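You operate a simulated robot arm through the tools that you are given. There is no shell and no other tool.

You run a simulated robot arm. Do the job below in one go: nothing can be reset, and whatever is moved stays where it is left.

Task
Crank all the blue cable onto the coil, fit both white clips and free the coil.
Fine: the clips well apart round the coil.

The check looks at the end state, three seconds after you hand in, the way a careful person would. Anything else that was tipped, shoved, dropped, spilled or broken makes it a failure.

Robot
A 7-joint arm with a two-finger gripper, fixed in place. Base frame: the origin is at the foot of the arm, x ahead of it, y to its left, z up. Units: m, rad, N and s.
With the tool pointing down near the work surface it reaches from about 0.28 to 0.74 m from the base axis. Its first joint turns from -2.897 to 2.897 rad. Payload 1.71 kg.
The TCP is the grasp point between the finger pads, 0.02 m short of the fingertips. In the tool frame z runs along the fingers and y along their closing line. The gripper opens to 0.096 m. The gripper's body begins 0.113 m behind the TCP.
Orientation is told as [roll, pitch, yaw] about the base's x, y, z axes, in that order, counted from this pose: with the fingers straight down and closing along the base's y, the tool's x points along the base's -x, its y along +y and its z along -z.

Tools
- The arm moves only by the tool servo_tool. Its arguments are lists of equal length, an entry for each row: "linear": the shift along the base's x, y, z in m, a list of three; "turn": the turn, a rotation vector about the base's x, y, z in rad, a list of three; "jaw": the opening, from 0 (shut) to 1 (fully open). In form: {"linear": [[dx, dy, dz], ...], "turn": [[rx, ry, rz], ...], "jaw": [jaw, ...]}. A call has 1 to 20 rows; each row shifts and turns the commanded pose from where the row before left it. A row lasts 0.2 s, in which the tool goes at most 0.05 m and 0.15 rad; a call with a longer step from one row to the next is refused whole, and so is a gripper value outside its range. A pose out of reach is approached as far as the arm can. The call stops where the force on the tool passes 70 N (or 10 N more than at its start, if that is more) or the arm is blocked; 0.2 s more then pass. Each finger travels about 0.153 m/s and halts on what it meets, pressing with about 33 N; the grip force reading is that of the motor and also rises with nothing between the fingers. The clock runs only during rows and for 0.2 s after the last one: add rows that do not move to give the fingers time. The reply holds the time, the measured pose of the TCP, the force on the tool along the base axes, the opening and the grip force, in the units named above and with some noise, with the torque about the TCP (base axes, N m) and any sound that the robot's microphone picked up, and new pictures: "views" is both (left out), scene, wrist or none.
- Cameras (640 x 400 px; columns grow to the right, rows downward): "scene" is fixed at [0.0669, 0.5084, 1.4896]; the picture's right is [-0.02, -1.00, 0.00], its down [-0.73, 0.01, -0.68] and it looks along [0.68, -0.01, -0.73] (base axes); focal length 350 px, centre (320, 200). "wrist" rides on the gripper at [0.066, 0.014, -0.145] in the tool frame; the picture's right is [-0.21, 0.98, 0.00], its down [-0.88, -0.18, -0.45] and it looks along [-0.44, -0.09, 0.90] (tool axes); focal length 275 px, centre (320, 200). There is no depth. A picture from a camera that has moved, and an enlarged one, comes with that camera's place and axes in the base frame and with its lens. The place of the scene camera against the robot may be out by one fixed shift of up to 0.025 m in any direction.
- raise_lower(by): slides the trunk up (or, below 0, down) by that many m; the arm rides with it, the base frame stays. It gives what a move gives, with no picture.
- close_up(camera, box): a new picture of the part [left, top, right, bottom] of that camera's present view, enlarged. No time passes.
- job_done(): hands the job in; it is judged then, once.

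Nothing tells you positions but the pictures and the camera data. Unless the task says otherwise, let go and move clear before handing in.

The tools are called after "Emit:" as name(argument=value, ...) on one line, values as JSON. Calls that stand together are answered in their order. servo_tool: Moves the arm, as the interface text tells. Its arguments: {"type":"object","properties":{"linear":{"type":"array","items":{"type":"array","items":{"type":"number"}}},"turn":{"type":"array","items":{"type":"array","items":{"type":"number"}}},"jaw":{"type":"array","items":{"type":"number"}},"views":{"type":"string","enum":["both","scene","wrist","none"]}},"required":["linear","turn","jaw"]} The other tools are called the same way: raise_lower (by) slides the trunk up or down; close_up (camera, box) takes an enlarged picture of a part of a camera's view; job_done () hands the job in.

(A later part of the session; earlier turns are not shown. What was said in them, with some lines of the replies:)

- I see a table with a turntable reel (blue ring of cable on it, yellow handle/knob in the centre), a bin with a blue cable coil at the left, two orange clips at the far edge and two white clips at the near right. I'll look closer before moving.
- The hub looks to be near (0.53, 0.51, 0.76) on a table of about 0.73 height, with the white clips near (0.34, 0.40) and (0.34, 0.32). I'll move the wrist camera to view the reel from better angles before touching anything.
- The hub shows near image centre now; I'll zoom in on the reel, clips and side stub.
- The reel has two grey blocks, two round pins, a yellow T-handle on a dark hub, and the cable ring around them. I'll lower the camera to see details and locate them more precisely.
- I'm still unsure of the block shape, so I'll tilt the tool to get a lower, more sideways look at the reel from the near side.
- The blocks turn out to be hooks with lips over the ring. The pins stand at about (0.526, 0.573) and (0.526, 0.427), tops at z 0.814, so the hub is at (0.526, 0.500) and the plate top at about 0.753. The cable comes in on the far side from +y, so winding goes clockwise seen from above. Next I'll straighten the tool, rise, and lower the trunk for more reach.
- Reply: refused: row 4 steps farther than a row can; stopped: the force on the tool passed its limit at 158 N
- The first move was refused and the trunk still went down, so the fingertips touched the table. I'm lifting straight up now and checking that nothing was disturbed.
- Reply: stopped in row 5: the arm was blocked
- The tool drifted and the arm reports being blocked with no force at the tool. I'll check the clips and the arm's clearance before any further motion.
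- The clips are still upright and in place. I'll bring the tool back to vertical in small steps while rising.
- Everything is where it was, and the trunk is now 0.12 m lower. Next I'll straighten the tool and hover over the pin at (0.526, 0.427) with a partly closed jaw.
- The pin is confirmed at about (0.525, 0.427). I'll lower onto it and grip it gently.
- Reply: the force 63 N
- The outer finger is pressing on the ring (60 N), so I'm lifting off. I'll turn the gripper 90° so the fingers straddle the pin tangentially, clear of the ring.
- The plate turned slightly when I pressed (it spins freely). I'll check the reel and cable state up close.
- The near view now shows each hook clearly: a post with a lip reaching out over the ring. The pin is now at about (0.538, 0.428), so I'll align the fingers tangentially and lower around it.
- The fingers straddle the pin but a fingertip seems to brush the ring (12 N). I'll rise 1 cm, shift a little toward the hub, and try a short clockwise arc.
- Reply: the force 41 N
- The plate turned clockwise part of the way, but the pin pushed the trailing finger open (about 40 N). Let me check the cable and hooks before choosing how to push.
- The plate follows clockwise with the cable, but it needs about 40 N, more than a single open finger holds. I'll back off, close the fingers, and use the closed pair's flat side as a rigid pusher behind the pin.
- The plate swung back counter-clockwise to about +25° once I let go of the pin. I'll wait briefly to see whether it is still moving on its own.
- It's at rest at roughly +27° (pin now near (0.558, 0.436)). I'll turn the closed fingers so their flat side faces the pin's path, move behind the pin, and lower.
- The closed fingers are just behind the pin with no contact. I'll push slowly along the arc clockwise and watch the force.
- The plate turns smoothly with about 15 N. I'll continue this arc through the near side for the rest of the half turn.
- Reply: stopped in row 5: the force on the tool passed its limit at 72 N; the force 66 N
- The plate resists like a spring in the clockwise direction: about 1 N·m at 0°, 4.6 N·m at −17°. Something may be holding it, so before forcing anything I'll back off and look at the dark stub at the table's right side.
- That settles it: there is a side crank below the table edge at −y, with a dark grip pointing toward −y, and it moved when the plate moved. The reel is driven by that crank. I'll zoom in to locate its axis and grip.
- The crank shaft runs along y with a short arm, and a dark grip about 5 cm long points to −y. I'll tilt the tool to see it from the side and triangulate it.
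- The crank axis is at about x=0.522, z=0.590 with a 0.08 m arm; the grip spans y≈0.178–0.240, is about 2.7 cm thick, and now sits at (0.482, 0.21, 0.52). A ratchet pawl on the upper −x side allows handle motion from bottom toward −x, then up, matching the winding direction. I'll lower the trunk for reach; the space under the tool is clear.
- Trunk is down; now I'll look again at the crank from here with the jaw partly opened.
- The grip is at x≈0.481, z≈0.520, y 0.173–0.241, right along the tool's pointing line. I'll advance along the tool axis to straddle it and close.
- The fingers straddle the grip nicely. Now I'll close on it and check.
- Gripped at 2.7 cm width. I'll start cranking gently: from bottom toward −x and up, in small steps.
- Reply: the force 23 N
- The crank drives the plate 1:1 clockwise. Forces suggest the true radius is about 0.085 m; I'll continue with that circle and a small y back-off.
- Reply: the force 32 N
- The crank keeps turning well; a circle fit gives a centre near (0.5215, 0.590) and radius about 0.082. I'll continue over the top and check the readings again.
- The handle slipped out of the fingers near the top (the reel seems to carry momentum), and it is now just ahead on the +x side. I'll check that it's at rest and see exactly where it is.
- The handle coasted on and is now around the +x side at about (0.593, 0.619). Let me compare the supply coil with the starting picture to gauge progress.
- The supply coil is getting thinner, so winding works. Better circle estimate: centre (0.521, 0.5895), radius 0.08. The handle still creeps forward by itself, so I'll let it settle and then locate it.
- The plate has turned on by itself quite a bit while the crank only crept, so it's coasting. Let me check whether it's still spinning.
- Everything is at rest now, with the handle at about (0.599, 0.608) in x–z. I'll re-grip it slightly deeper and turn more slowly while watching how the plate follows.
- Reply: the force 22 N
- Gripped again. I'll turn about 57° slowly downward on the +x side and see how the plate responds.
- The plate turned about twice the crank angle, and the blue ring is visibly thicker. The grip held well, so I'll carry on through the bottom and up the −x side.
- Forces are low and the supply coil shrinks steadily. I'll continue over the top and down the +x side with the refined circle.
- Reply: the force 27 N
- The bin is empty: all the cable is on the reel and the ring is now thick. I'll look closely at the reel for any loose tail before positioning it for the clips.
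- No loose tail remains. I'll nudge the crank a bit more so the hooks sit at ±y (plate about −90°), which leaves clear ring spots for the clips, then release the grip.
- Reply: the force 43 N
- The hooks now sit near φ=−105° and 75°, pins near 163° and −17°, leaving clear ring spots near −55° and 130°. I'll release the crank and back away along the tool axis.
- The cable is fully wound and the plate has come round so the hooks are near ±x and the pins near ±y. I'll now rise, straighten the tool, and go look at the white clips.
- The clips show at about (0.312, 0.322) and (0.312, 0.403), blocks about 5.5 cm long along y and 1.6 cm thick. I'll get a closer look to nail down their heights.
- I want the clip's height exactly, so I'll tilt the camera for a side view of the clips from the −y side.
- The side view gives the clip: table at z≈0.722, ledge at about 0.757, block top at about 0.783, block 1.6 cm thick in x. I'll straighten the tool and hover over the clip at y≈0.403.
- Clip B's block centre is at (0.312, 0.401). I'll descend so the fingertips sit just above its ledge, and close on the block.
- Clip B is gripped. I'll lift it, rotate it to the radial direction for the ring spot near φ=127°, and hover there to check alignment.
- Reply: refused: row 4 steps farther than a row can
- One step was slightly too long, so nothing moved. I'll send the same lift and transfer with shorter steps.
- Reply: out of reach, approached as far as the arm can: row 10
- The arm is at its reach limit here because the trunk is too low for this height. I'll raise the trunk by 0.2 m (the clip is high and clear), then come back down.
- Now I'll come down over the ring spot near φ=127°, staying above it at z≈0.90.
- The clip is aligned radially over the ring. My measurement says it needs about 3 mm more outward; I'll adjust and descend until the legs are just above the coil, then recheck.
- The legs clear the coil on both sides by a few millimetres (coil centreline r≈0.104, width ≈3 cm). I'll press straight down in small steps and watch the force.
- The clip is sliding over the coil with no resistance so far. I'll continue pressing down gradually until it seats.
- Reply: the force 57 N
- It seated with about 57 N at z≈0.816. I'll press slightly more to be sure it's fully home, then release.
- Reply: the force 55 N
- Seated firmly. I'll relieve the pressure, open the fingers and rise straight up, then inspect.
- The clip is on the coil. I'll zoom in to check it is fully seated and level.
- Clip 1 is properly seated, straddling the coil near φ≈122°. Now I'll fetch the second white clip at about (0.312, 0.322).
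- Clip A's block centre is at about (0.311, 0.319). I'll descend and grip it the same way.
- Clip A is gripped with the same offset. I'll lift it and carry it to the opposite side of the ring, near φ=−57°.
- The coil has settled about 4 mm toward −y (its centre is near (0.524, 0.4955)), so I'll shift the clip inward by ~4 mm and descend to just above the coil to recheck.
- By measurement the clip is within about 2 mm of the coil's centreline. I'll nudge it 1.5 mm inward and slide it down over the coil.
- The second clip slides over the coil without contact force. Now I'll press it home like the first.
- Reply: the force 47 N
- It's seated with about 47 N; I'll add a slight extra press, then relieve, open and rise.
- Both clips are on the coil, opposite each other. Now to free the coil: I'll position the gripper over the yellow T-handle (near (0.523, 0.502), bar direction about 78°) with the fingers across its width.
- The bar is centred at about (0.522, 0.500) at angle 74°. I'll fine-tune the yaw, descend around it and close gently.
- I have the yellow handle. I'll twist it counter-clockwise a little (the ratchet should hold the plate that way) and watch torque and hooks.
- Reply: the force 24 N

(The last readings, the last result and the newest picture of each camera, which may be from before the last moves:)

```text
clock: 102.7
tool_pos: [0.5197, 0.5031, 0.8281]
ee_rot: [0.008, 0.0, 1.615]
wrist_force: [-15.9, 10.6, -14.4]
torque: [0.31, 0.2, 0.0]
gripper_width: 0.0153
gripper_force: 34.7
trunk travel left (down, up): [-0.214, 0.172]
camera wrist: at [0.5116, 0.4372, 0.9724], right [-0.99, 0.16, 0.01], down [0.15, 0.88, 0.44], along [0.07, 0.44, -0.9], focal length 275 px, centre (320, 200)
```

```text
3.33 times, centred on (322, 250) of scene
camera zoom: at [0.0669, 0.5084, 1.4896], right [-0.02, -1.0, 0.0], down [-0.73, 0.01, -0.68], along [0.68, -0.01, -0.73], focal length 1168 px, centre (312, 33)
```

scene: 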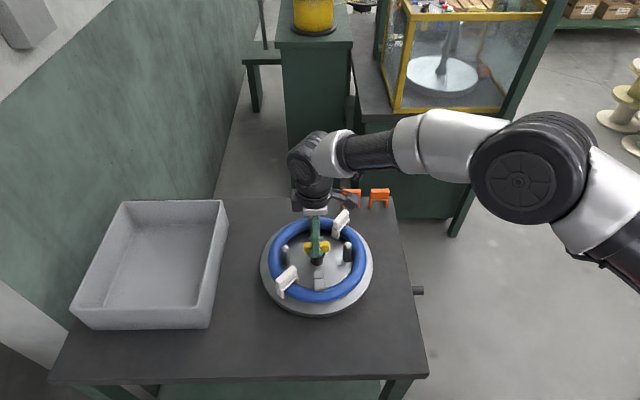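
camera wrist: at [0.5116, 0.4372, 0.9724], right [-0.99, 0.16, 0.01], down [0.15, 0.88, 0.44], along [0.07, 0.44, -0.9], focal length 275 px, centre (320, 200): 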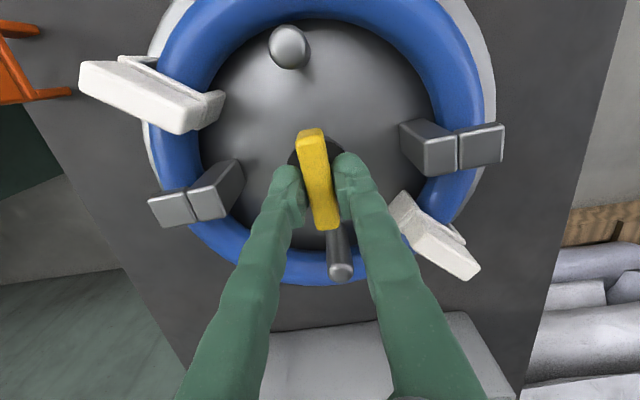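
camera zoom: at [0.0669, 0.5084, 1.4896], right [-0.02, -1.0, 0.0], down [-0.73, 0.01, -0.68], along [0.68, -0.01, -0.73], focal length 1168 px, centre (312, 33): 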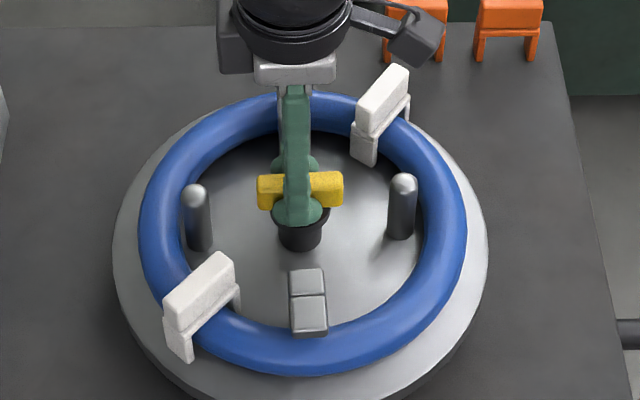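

The whole plate turned along freely (probably ratchet slack), with the handle unmoved relative to it. I'll keep turning counter-clockwise gently to see where the ratchet takes hold.

Emit:
servo_tool(linear=[[0, 0, 0], [0, 0, 0], [0, 0, 0], [0, 0, 0], [0, 0, 0], [0, 0, 0], [0, 0, 0]], turn=[[0, 0, 0.08], [0, 0, 0.08], [0, 0, 0.08], [0, 0, 0.08], [0, 0, 0.08], [0, 0, 0.08], [0, 0, 0]], jaw=[0.05, 0.05, 0.05, 0.05, 0.05, 0.05, 0.05], views="both")

Emit:
close_up(camera="scene", box=[245, 190, 400, 310])

```text
clock: 104.3
tool_pos: [0.5195, 0.5031, 0.8269]
ee_rot: [0.011, -0.001, 2.094]
wrist_force: [-31.9, 4.8, -19.4]
torque: [-0.19, 0.22, -0.08]
gripper_width: 0.0151
gripper_force: 35.1
trunk travel left (down, up): [-0.214, 0.172]
camera wrist: at [0.5425, 0.4395, 0.9725], right [-0.95, -0.31, 0.01], down [-0.27, 0.85, 0.44], along [-0.15, 0.42, -0.9], focal length 275 px, centre (320, 200)
```

scene: 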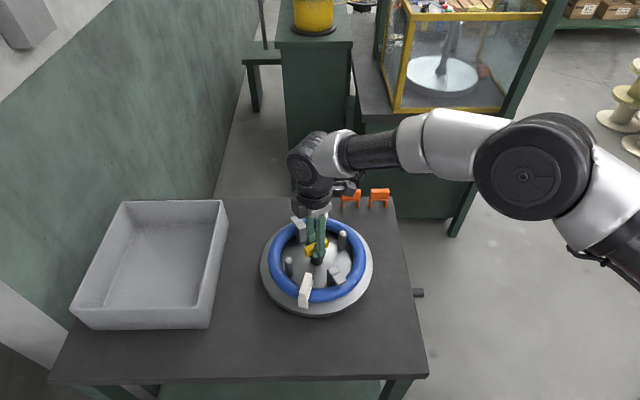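
wrist: 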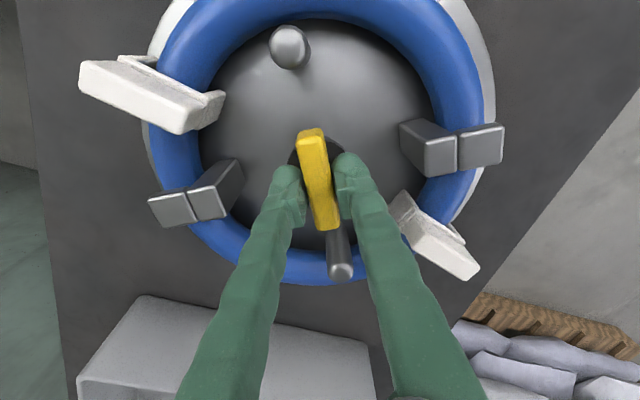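

```text
3.33 times, centred on (322, 250) of scene
camera zoom: at [0.0669, 0.5084, 1.4896], right [-0.02, -1.0, 0.0], down [-0.73, 0.01, -0.68], along [0.68, -0.01, -0.73], focal length 1168 px, centre (312, 33)
```

zoom: 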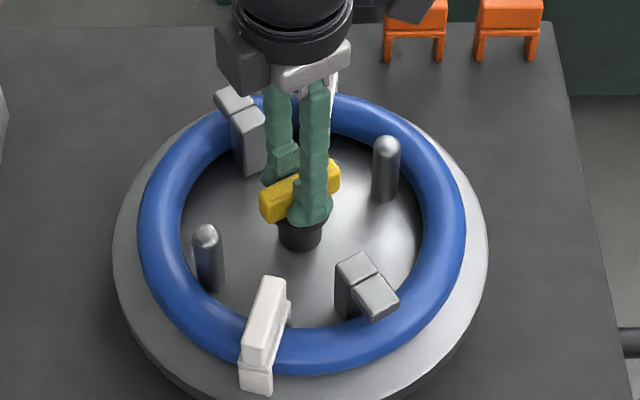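

Still free after 46°, with some sideways load from a small centring error. I'll re-centre by 2 mm and keep turning counter-clockwise.

Emit:
servo_tool(linear=[[-0.002, 0, -0.001], [0, 0, 0], [0, 0, 0], [0, 0, 0], [0, 0, 0], [0, 0, 0], [0, 0, 0], [0, 0, 0], [0, 0, 0], [0, 0, 0]], turn=[[0, 0, 0.1], [0, 0, 0.1], [0, 0, 0.1], [0, 0, 0.1], [0, 0, 0.1], [0, 0, 0.1], [0, 0, 0.1], [0, 0, 0.1], [0, 0, 0.1], [0, 0, 0]], jaw=[0.05, 0.05, 0.05, 0.05, 0.05, 0.05, 0.05, 0.05, 0.05, 0.05], views="both")

Emit:
close_up(camera="scene", box=[245, 190, 400, 310])

```text
clock: 106.5
tool_pos: [0.5168, 0.5009, 0.8274]
ee_rot: [0.005, -0.004, 2.994]
wrist_force: [-24.8, -6.5, -10.7]
torque: [-0.08, 0.38, 0.03]
gripper_width: 0.0152
gripper_force: 34.6
trunk travel left (down, up): [-0.214, 0.172]
camera wrist: at [0.583, 0.4782, 0.9725], right [-0.35, -0.94, 0.01], down [-0.84, 0.31, 0.45], along [-0.42, 0.15, -0.89], focal length 275 px, centre (320, 200)
```

scene: 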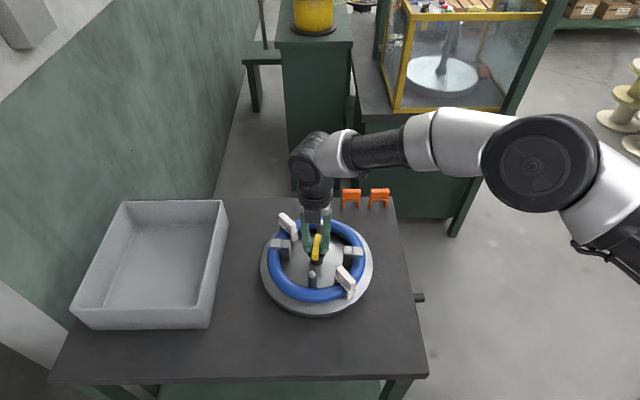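
wrist: 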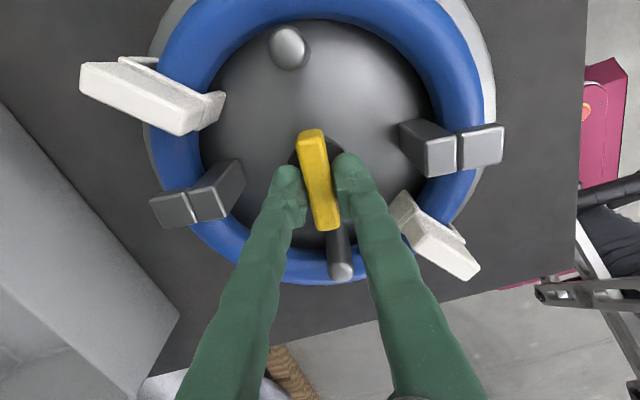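

```text
3.33 times, centred on (322, 250) of scene
camera zoom: at [0.0669, 0.5084, 1.4896], right [-0.02, -1.0, 0.0], down [-0.73, 0.01, -0.68], along [0.68, -0.01, -0.73], focal length 1168 px, centre (312, 33)
```

zoom: 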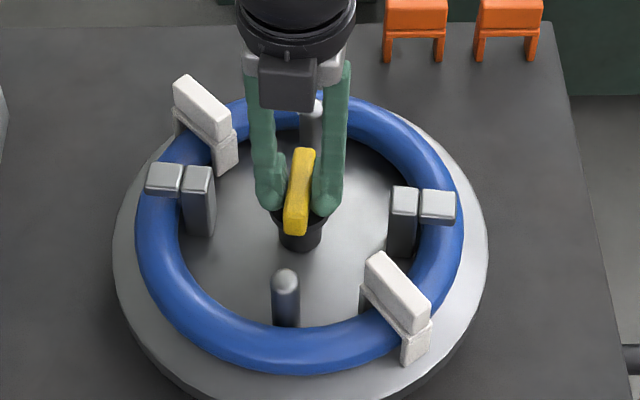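

The plate simply turns with the handle, so twisting this way does nothing to the hooks. I'll study the hub and hooks closely before trying another action.

Emit:
close_up(camera="scene", box=[275, 225, 365, 295])

Emit:
close_up(camera="wrist", box=[140, 90, 360, 260])

Emit:
close_up(camera="wrist", box=[330, 80, 520, 230])

```text
5.71 times, centred on (320, 260) of scene
camera zoom: at [0.0669, 0.5084, 1.4896], right [-0.02, -1.0, 0.0], down [-0.73, 0.01, -0.68], along [0.68, -0.01, -0.73], focal length 2002 px, centre (320, -143)
```

zoom: 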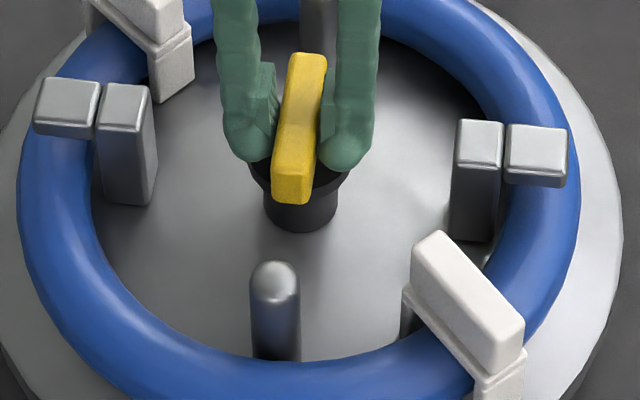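

```text
2.35 times, centred on (250, 175) of wrist
camera zoom: at [0.583, 0.4782, 0.9725], right [-0.35, -0.94, 0.01], down [-0.84, 0.31, 0.45], along [-0.42, 0.15, -0.89], focal length 648 px, centre (485, 259)
```

zoom: 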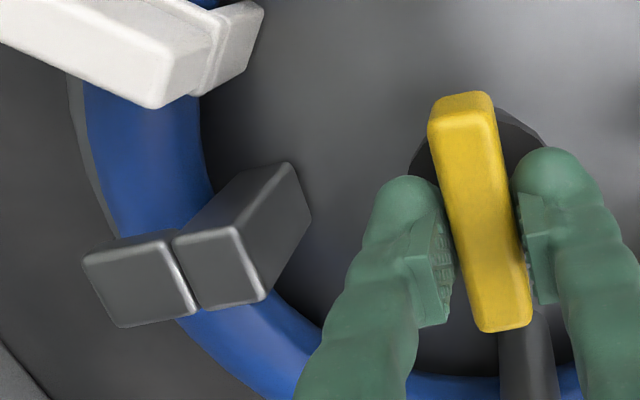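

```text
2.67 times, centred on (425, 155) of wrist
camera zoom: at [0.583, 0.4782, 0.9725], right [-0.35, -0.94, 0.01], down [-0.84, 0.31, 0.45], along [-0.42, 0.15, -0.89], focal length 734 px, centre (40, 320)
```

zoom: 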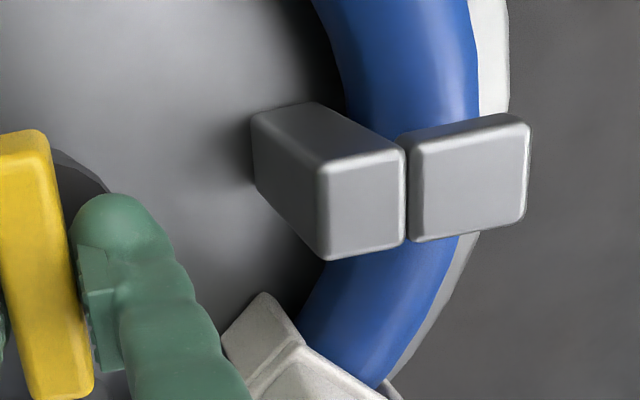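

Next I'll test the other sense: a gentle clockwise twist, watching whether the handle moves relative to the hooks.

Emit:
servo_tool(linear=[[-0.002, 0, 0], [0, 0, 0], [0, 0, 0], [0, 0, 0], [0, 0, 0], [0, 0, 0]], turn=[[0, 0, -0.1], [0, 0, -0.1], [0, 0, -0.1], [0, 0, -0.1], [0, 0, -0.1], [0, 0, 0]], jaw=[0.05, 0.05, 0.05, 0.05, 0.05, 0.05], views="both")

Emit:
close_up(camera="scene", box=[245, 190, 400, 310])

```text
clock: 107.9
tool_pos: [0.5182, 0.5015, 0.8271]
ee_rot: [0.001, -0.002, 2.49]
wrist_force: [-14.7, 3.3, -11.9]
torque: [-0.04, 0.1, -0.02]
gripper_width: 0.015
gripper_force: 34.6
trunk travel left (down, up): [-0.214, 0.172]
camera wrist: at [0.5644, 0.4511, 0.9727], right [-0.76, -0.65, 0.0], down [-0.58, 0.68, 0.45], along [-0.29, 0.34, -0.89], focal length 275 px, centre (320, 200)
```

scene: 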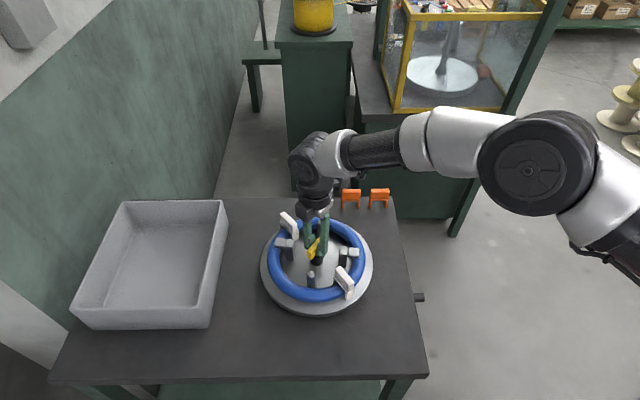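
wrist: 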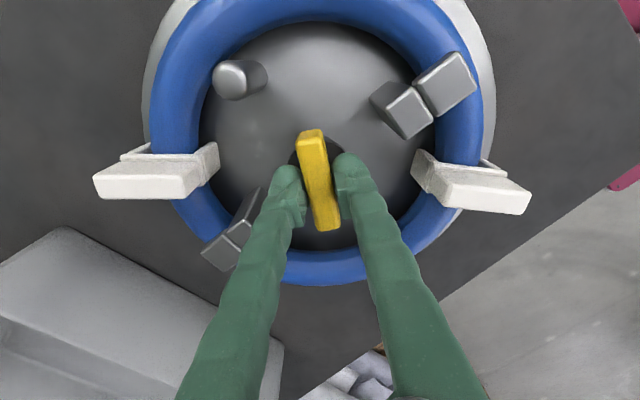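

```text
3.33 times, centred on (322, 250) of scene
camera zoom: at [0.0669, 0.5084, 1.4896], right [-0.02, -1.0, 0.0], down [-0.73, 0.01, -0.68], along [0.68, -0.01, -0.73], focal length 1168 px, centre (312, 33)
```

zoom: 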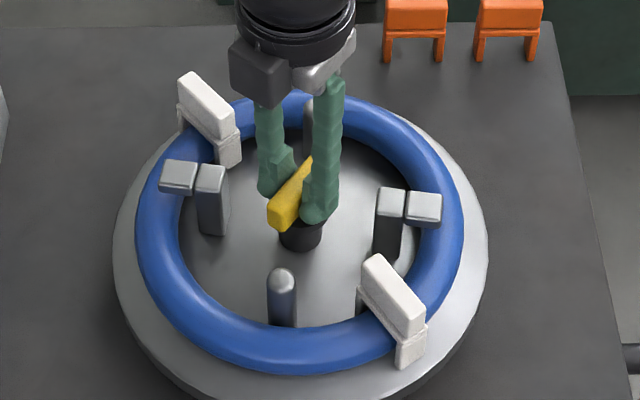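

That's it: twisting clockwise holds the plate and pulls both hooks inward (about 1 cm so far). I'll continue clockwise to retract them fully.

Emit:
servo_tool(linear=[[0, 0, 0], [0, 0, 0], [0, 0, 0], [0, 0, 0], [0, 0, 0], [0, 0, 0], [0, 0, 0]], turn=[[0, 0, -0.1], [0, 0, -0.1], [0, 0, -0.1], [0, 0, -0.1], [0, 0, -0.1], [0, 0, -0.1], [0, 0, 0]], jaw=[0.05, 0.05, 0.05, 0.05, 0.05, 0.05, 0.05], views="both")

Emit:
close_up(camera="scene", box=[245, 190, 400, 310])

```text
clock: 109.5
tool_pos: [0.5202, 0.5029, 0.8268]
ee_rot: [0.004, 0.0, 1.892]
wrist_force: [-1.9, 8.4, -12.1]
torque: [0.06, -0.01, 0.0]
gripper_width: 0.0151
gripper_force: 34.8
trunk travel left (down, up): [-0.214, 0.172]
camera wrist: at [0.5289, 0.4358, 0.9729], right [-0.99, -0.11, 0.0], down [-0.1, 0.89, 0.44], along [-0.05, 0.44, -0.9], focal length 275 px, centre (320, 200)
```

scene: 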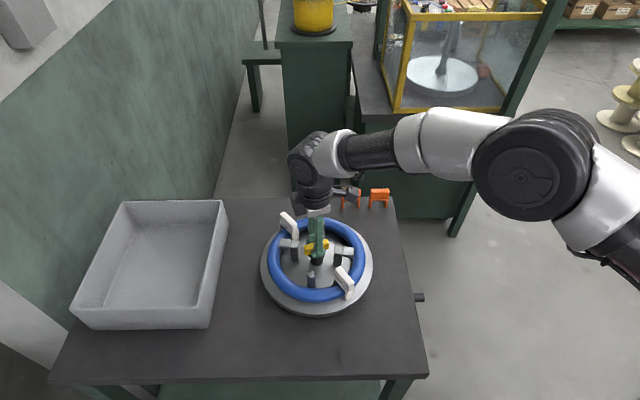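
wrist: 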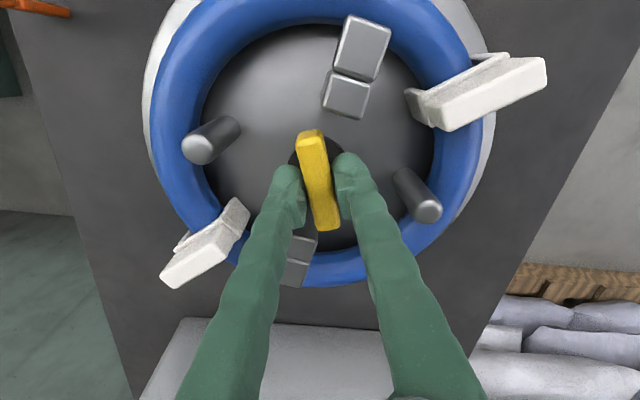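

```text
3.33 times, centred on (322, 250) of scene
camera zoom: at [0.0669, 0.5084, 1.4896], right [-0.02, -1.0, 0.0], down [-0.73, 0.01, -0.68], along [0.68, -0.01, -0.73], focal length 1168 px, centre (312, 33)
```

zoom: 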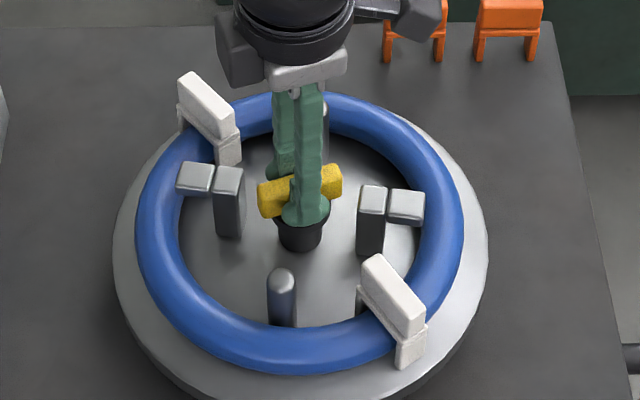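

The hooks are nearly clear of the coil. I'll keep turning clockwise until they're fully in or the handle reaches its stop.

Emit:
servo_tool(linear=[[0, 0, 0], [0, 0, 0], [0, 0, 0], [0, 0, 0], [0, 0, 0], [0, 0, 0]], turn=[[0, 0, -0.1], [0, 0, -0.1], [0, 0, -0.1], [0, 0, -0.1], [0, 0, -0.08], [0, 0, 0]], jaw=[0.05, 0.05, 0.05, 0.05, 0.05, 0.05], views="both")

Emit:
close_up(camera="scene", box=[245, 190, 400, 310])

```text
clock: 110.9
tool_pos: [0.5207, 0.5019, 0.8273]
ee_rot: [0.002, -0.002, 1.413]
wrist_force: [11.2, 11.1, 0.4]
torque: [0.11, -0.16, 0.03]
gripper_width: 0.0152
gripper_force: 34.9
trunk travel left (down, up): [-0.214, 0.172]
camera wrist: at [0.4979, 0.4395, 0.9728], right [-0.93, 0.36, 0.0], down [0.32, 0.84, 0.45], along [0.16, 0.42, -0.9], focal length 275 px, centre (320, 200)
```

scene: 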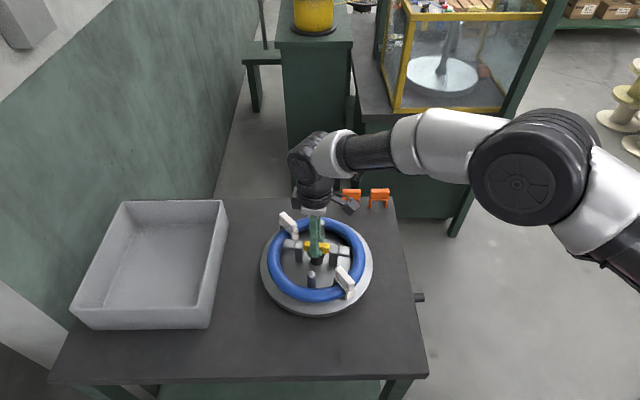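
wrist: 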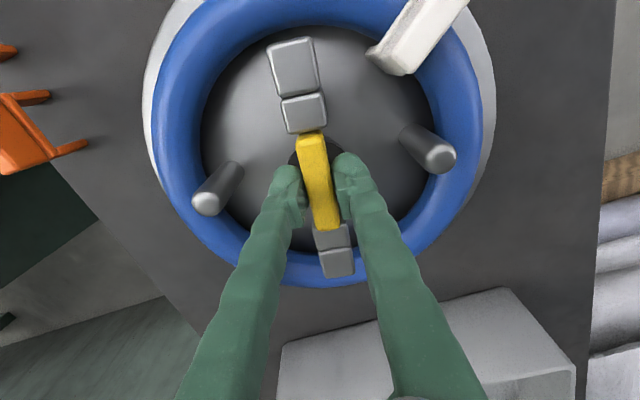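

```text
3.33 times, centred on (322, 250) of scene
camera zoom: at [0.0669, 0.5084, 1.4896], right [-0.02, -1.0, 0.0], down [-0.73, 0.01, -0.68], along [0.68, -0.01, -0.73], focal length 1168 px, centre (312, 33)
```

zoom: 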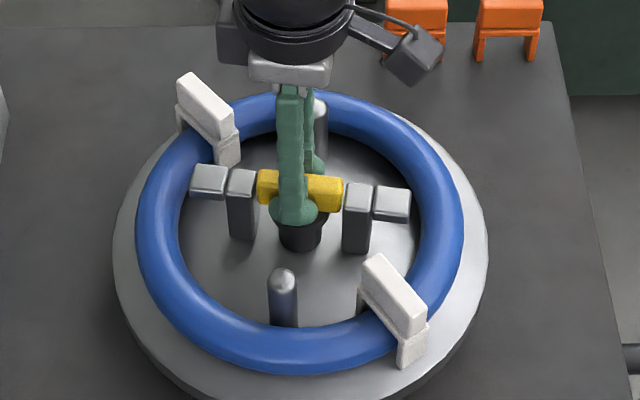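

The lips have cleared the coil's inner edge after a 90° turn. I'll try slightly further to confirm the end stop.

Emit:
servo_tool(linear=[[0, 0, 0], [0, 0, 0], [0, 0, 0]], turn=[[0, 0, -0.08], [0, 0, -0.08], [0, 0, 0]], jaw=[0.05, 0.05, 0.05], views="both")

Emit:
close_up(camera="scene", box=[245, 190, 400, 310])

```text
clock: 111.7
tool_pos: [0.5196, 0.5025, 0.827]
ee_rot: [0.003, -0.001, 1.251]
wrist_force: [15.8, 9.5, 0.6]
torque: [0.11, -0.18, 0.68]
gripper_width: 0.0161
gripper_force: 35.2
trunk travel left (down, up): [-0.214, 0.172]
camera wrist: at [0.4883, 0.4436, 0.973], right [-0.86, 0.5, 0.0], down [0.45, 0.77, 0.44], along [0.22, 0.39, -0.9], focal length 275 px, centre (320, 200)
```

scene: 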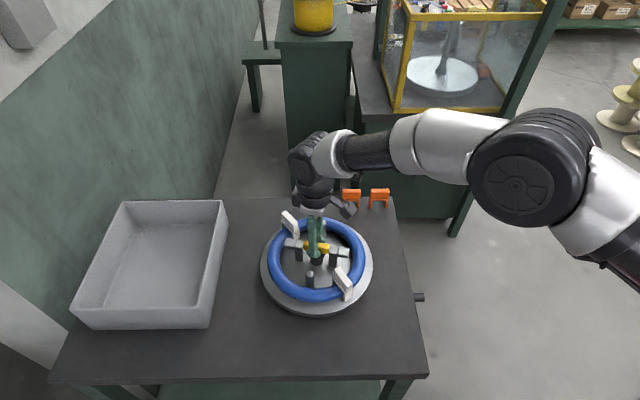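
wrist: 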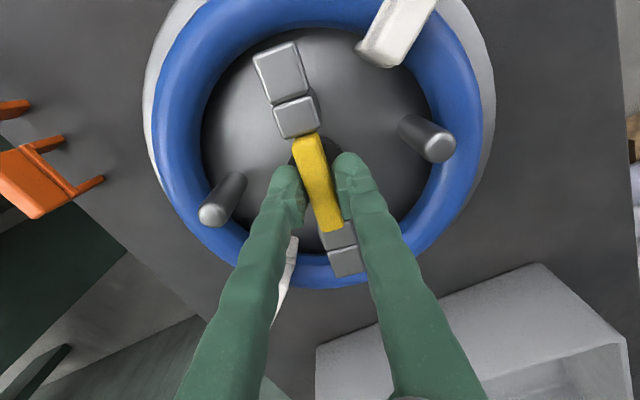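

```text
3.33 times, centred on (322, 250) of scene
camera zoom: at [0.0669, 0.5084, 1.4896], right [-0.02, -1.0, 0.0], down [-0.73, 0.01, -0.68], along [0.68, -0.01, -0.73], focal length 1168 px, centre (312, 33)
```

zoom: 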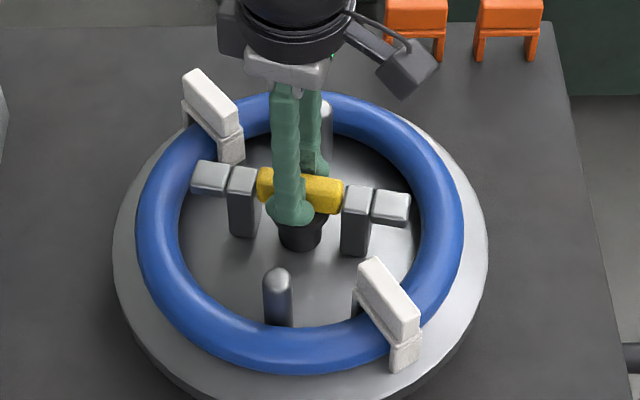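

The torque rose to 0.7 N·m with no more hook movement, so the handle is at its stop and the hooks are fully in. I'll relax the twist, open the fingers, and rise straight up.

Emit:
servo_tool(linear=[[0, 0, 0], [0, 0, 0], [0, 0, 0], [0, 0, 0.02], [0, 0, 0.03], [0, 0, 0.04], [0, 0, 0.04], [0, 0, 0]], turn=[[0, 0, 0.04], [0, 0, 0], [0, 0, 0], [0, 0, 0], [0, 0, 0], [0, 0, 0], [0, 0, 0], [0, 0, 0]], jaw=[0.05, 0.25, 0.35, 0.35, 0.35, 0.35, 0.35, 0.35], views="both")

Emit:
close_up(camera="wrist", box=[160, 0, 500, 280])

Emit:
close_up(camera="scene", box=[245, 190, 400, 310])

```text
clock: 113.5
tool_pos: [0.5183, 0.502, 0.9587]
ee_rot: [0.003, 0.002, 1.293]
wrist_force: [0.5, 0.9, 0.0]
torque: [0.03, 0.0, 0.02]
gripper_width: 0.0339
gripper_force: 0.1
trunk travel left (down, up): [-0.214, 0.172]
camera wrist: at [0.4895, 0.4432, 1.1043], right [-0.88, 0.47, 0.0], down [0.42, 0.79, 0.44], along [0.2, 0.39, -0.9], focal length 275 px, centre (320, 200)
```

scene: 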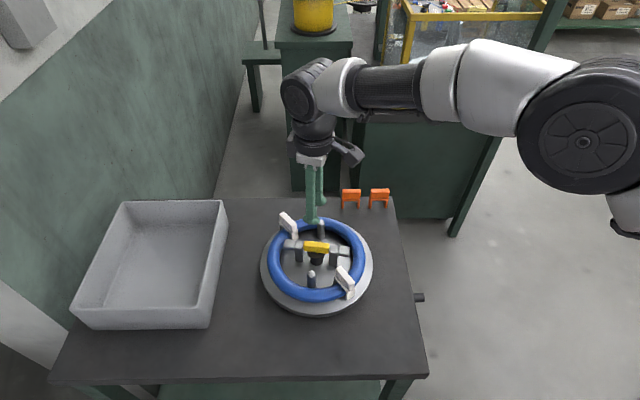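
wrist: 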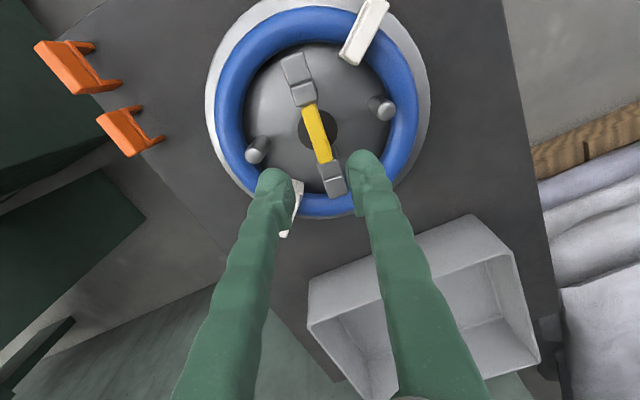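

```text
1.43 times, centred on (330, 140) of wrist
camera zoom: at [0.4895, 0.4432, 1.1043], right [-0.88, 0.47, 0.0], down [0.42, 0.79, 0.44], along [0.2, 0.39, -0.9], focal length 393 px, centre (306, 286)
```

zoom: 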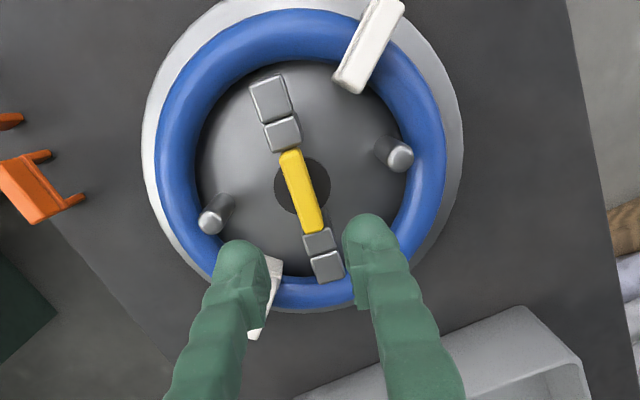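

```text
3.33 times, centred on (322, 250) of scene
camera zoom: at [0.0669, 0.5084, 1.4896], right [-0.02, -1.0, 0.0], down [-0.73, 0.01, -0.68], along [0.68, -0.01, -0.73], focal length 1168 px, centre (312, 33)
```

zoom: 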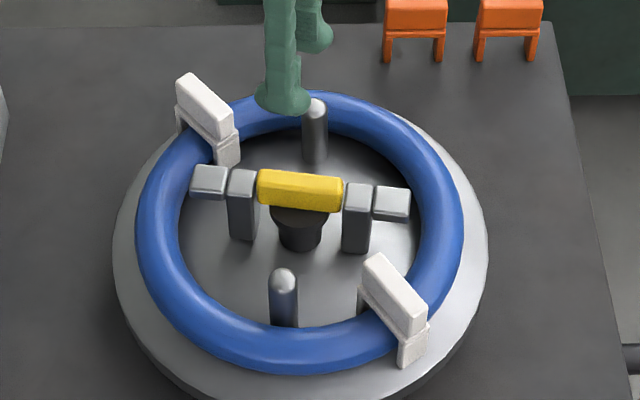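

The hooks stay retracted, the lips are clear of the coil on both sides, and both clips are in place. I'll move the arm well clear and do a last inspection.

Emit:
servo_tool(linear=[[0, 0, 0.045], [0, 0, 0.045], [-0.02, -0.02, 0.04], [-0.03, -0.03, 0.02], [-0.03, -0.03, 0.01], [-0.03, -0.03, 0], [-0.03, -0.03, 0], [-0.03, -0.03, 0], [0, -0.03, 0], [0, 0, 0], [0, 0, 0]], turn=[[0, 0, -0.12], [0, 0, -0.12], [0, 0, -0.12], [0, 0, -0.12], [0, 0, -0.12], [0, 0, -0.12], [0, 0, -0.12], [0, 0, -0.12], [0, 0, -0.12], [0, 0, 0], [0, 0, 0]], jaw=[0.35, 0.35, 0.5, 0.5, 0.5, 0.5, 0.5, 0.5, 0.5, 0.5, 0.5], views="both")

Emit:
close_up(camera="scene", box=[250, 200, 390, 310])

Emit:
close_up(camera="scene", box=[270, 205, 330, 255])

Emit:
close_up(camera="scene", box=[310, 250, 380, 310])

```text
clock: 115.9
tool_pos: [0.3487, 0.2957, 1.1161]
ee_rot: [0.002, -0.001, 0.21]
wrist_force: [0.1, 0.1, -0.2]
torque: [0.01, -0.04, 0.03]
gripper_width: 0.0481
gripper_force: 0.1
trunk travel left (down, up): [-0.214, 0.172]
camera wrist: at [0.2836, 0.2958, 1.2626], right [0.0, 1.0, 0.0], down [0.9, 0.0, 0.44], along [0.44, 0.0, -0.9], focal length 275 px, centre (320, 200)
```

scene: 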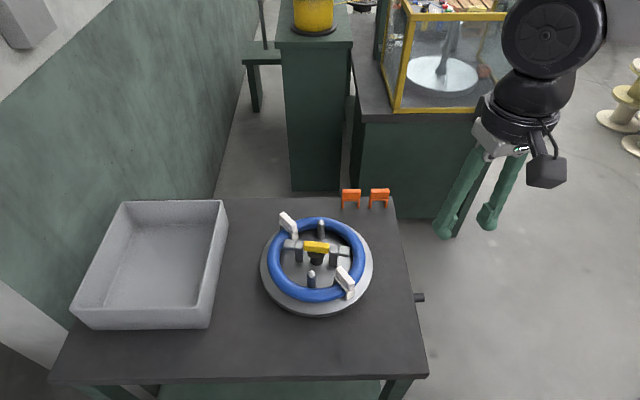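
wrist: 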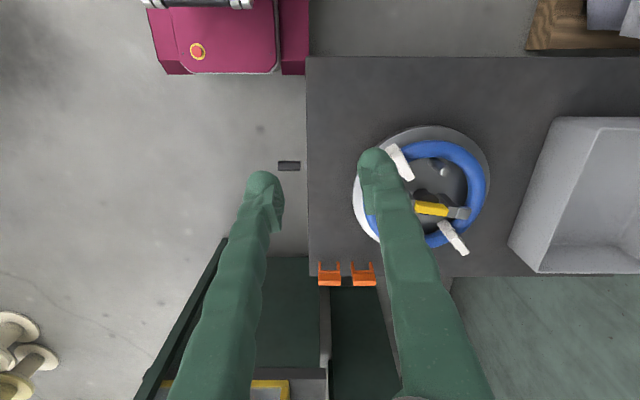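

```text
3.64 times, centred on (320, 255) of scene
camera zoom: at [0.0669, 0.5084, 1.4896], right [-0.02, -1.0, 0.0], down [-0.73, 0.01, -0.68], along [0.68, -0.01, -0.73], focal length 1274 px, centre (320, 0)
```

zoom: 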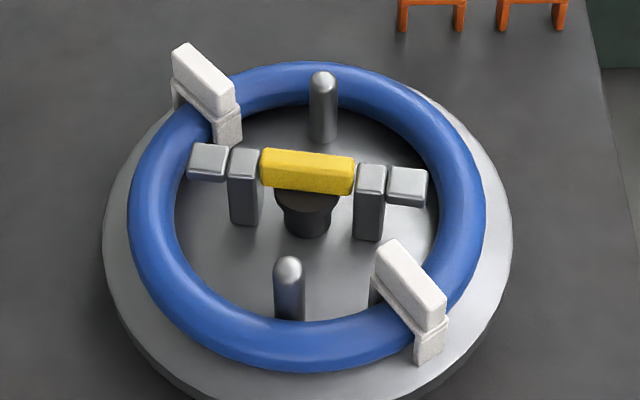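

```text
8.00 times, centred on (300, 230) of scene
camera zoom: at [0.0669, 0.5084, 1.4896], right [-0.02, -1.0, 0.0], down [-0.73, 0.01, -0.68], along [0.68, -0.01, -0.73], focal length 2802 px, centre (480, -40)
```

zoom: 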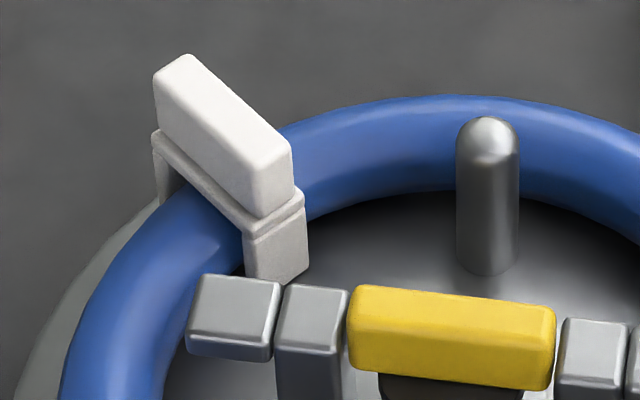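

```text
6.67 times, centred on (345, 280) of scene
camera zoom: at [0.0669, 0.5084, 1.4896], right [-0.02, -1.0, 0.0], down [-0.73, 0.01, -0.68], along [0.68, -0.01, -0.73], focal length 2335 px, centre (153, -333)
```

zoom: 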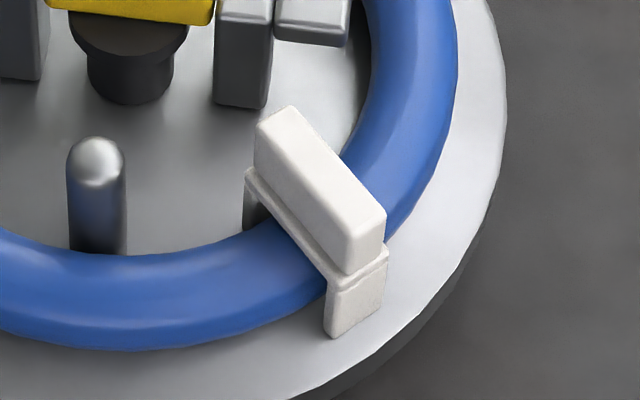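

Final check: the bin is empty and all the cable is on the coil. Both white clips are seated on opposite sides, and the hooks are retracted clear of the coil. The orange clips and the bin haven't moved, and the arm is clear, so I'm handing in.

Emit:
job_done()

```text
The job is handed in.
```

I've handed the job in. All the blue cable is wound on the coil, both white clips are on it, and the coil is free of the hooks.

- **Cable:** I wound it with the crank on the table's right-hand side. The bin is empty and no loose end shows.
- **Clips:** both straddle the coil and are pressed home, on nearly opposite sides. They gave no audible click, so I judged the fit from the pictures and the pressing force.
- **Freeing:** turning the yellow handle clockwise by about 90° drew both hooks in, and their lips now clear the coil by about 5 to 10 mm. I left the coil lying on the reel plate and didn't lift it off.

**Contacts along the way:**
- **Table:** early on, the fingertips hit the table at about 158 N when I lowered the trunk after a refused move.
- **Coil and pins:** one finger pressed on the coil at about 60 N. I also pushed the reel pins with up to about 72 N before I found the crank.

The pictures show no damage and nothing tipped. The bin, the orange clips and the rest of the table are where they were, and the arm is clear.
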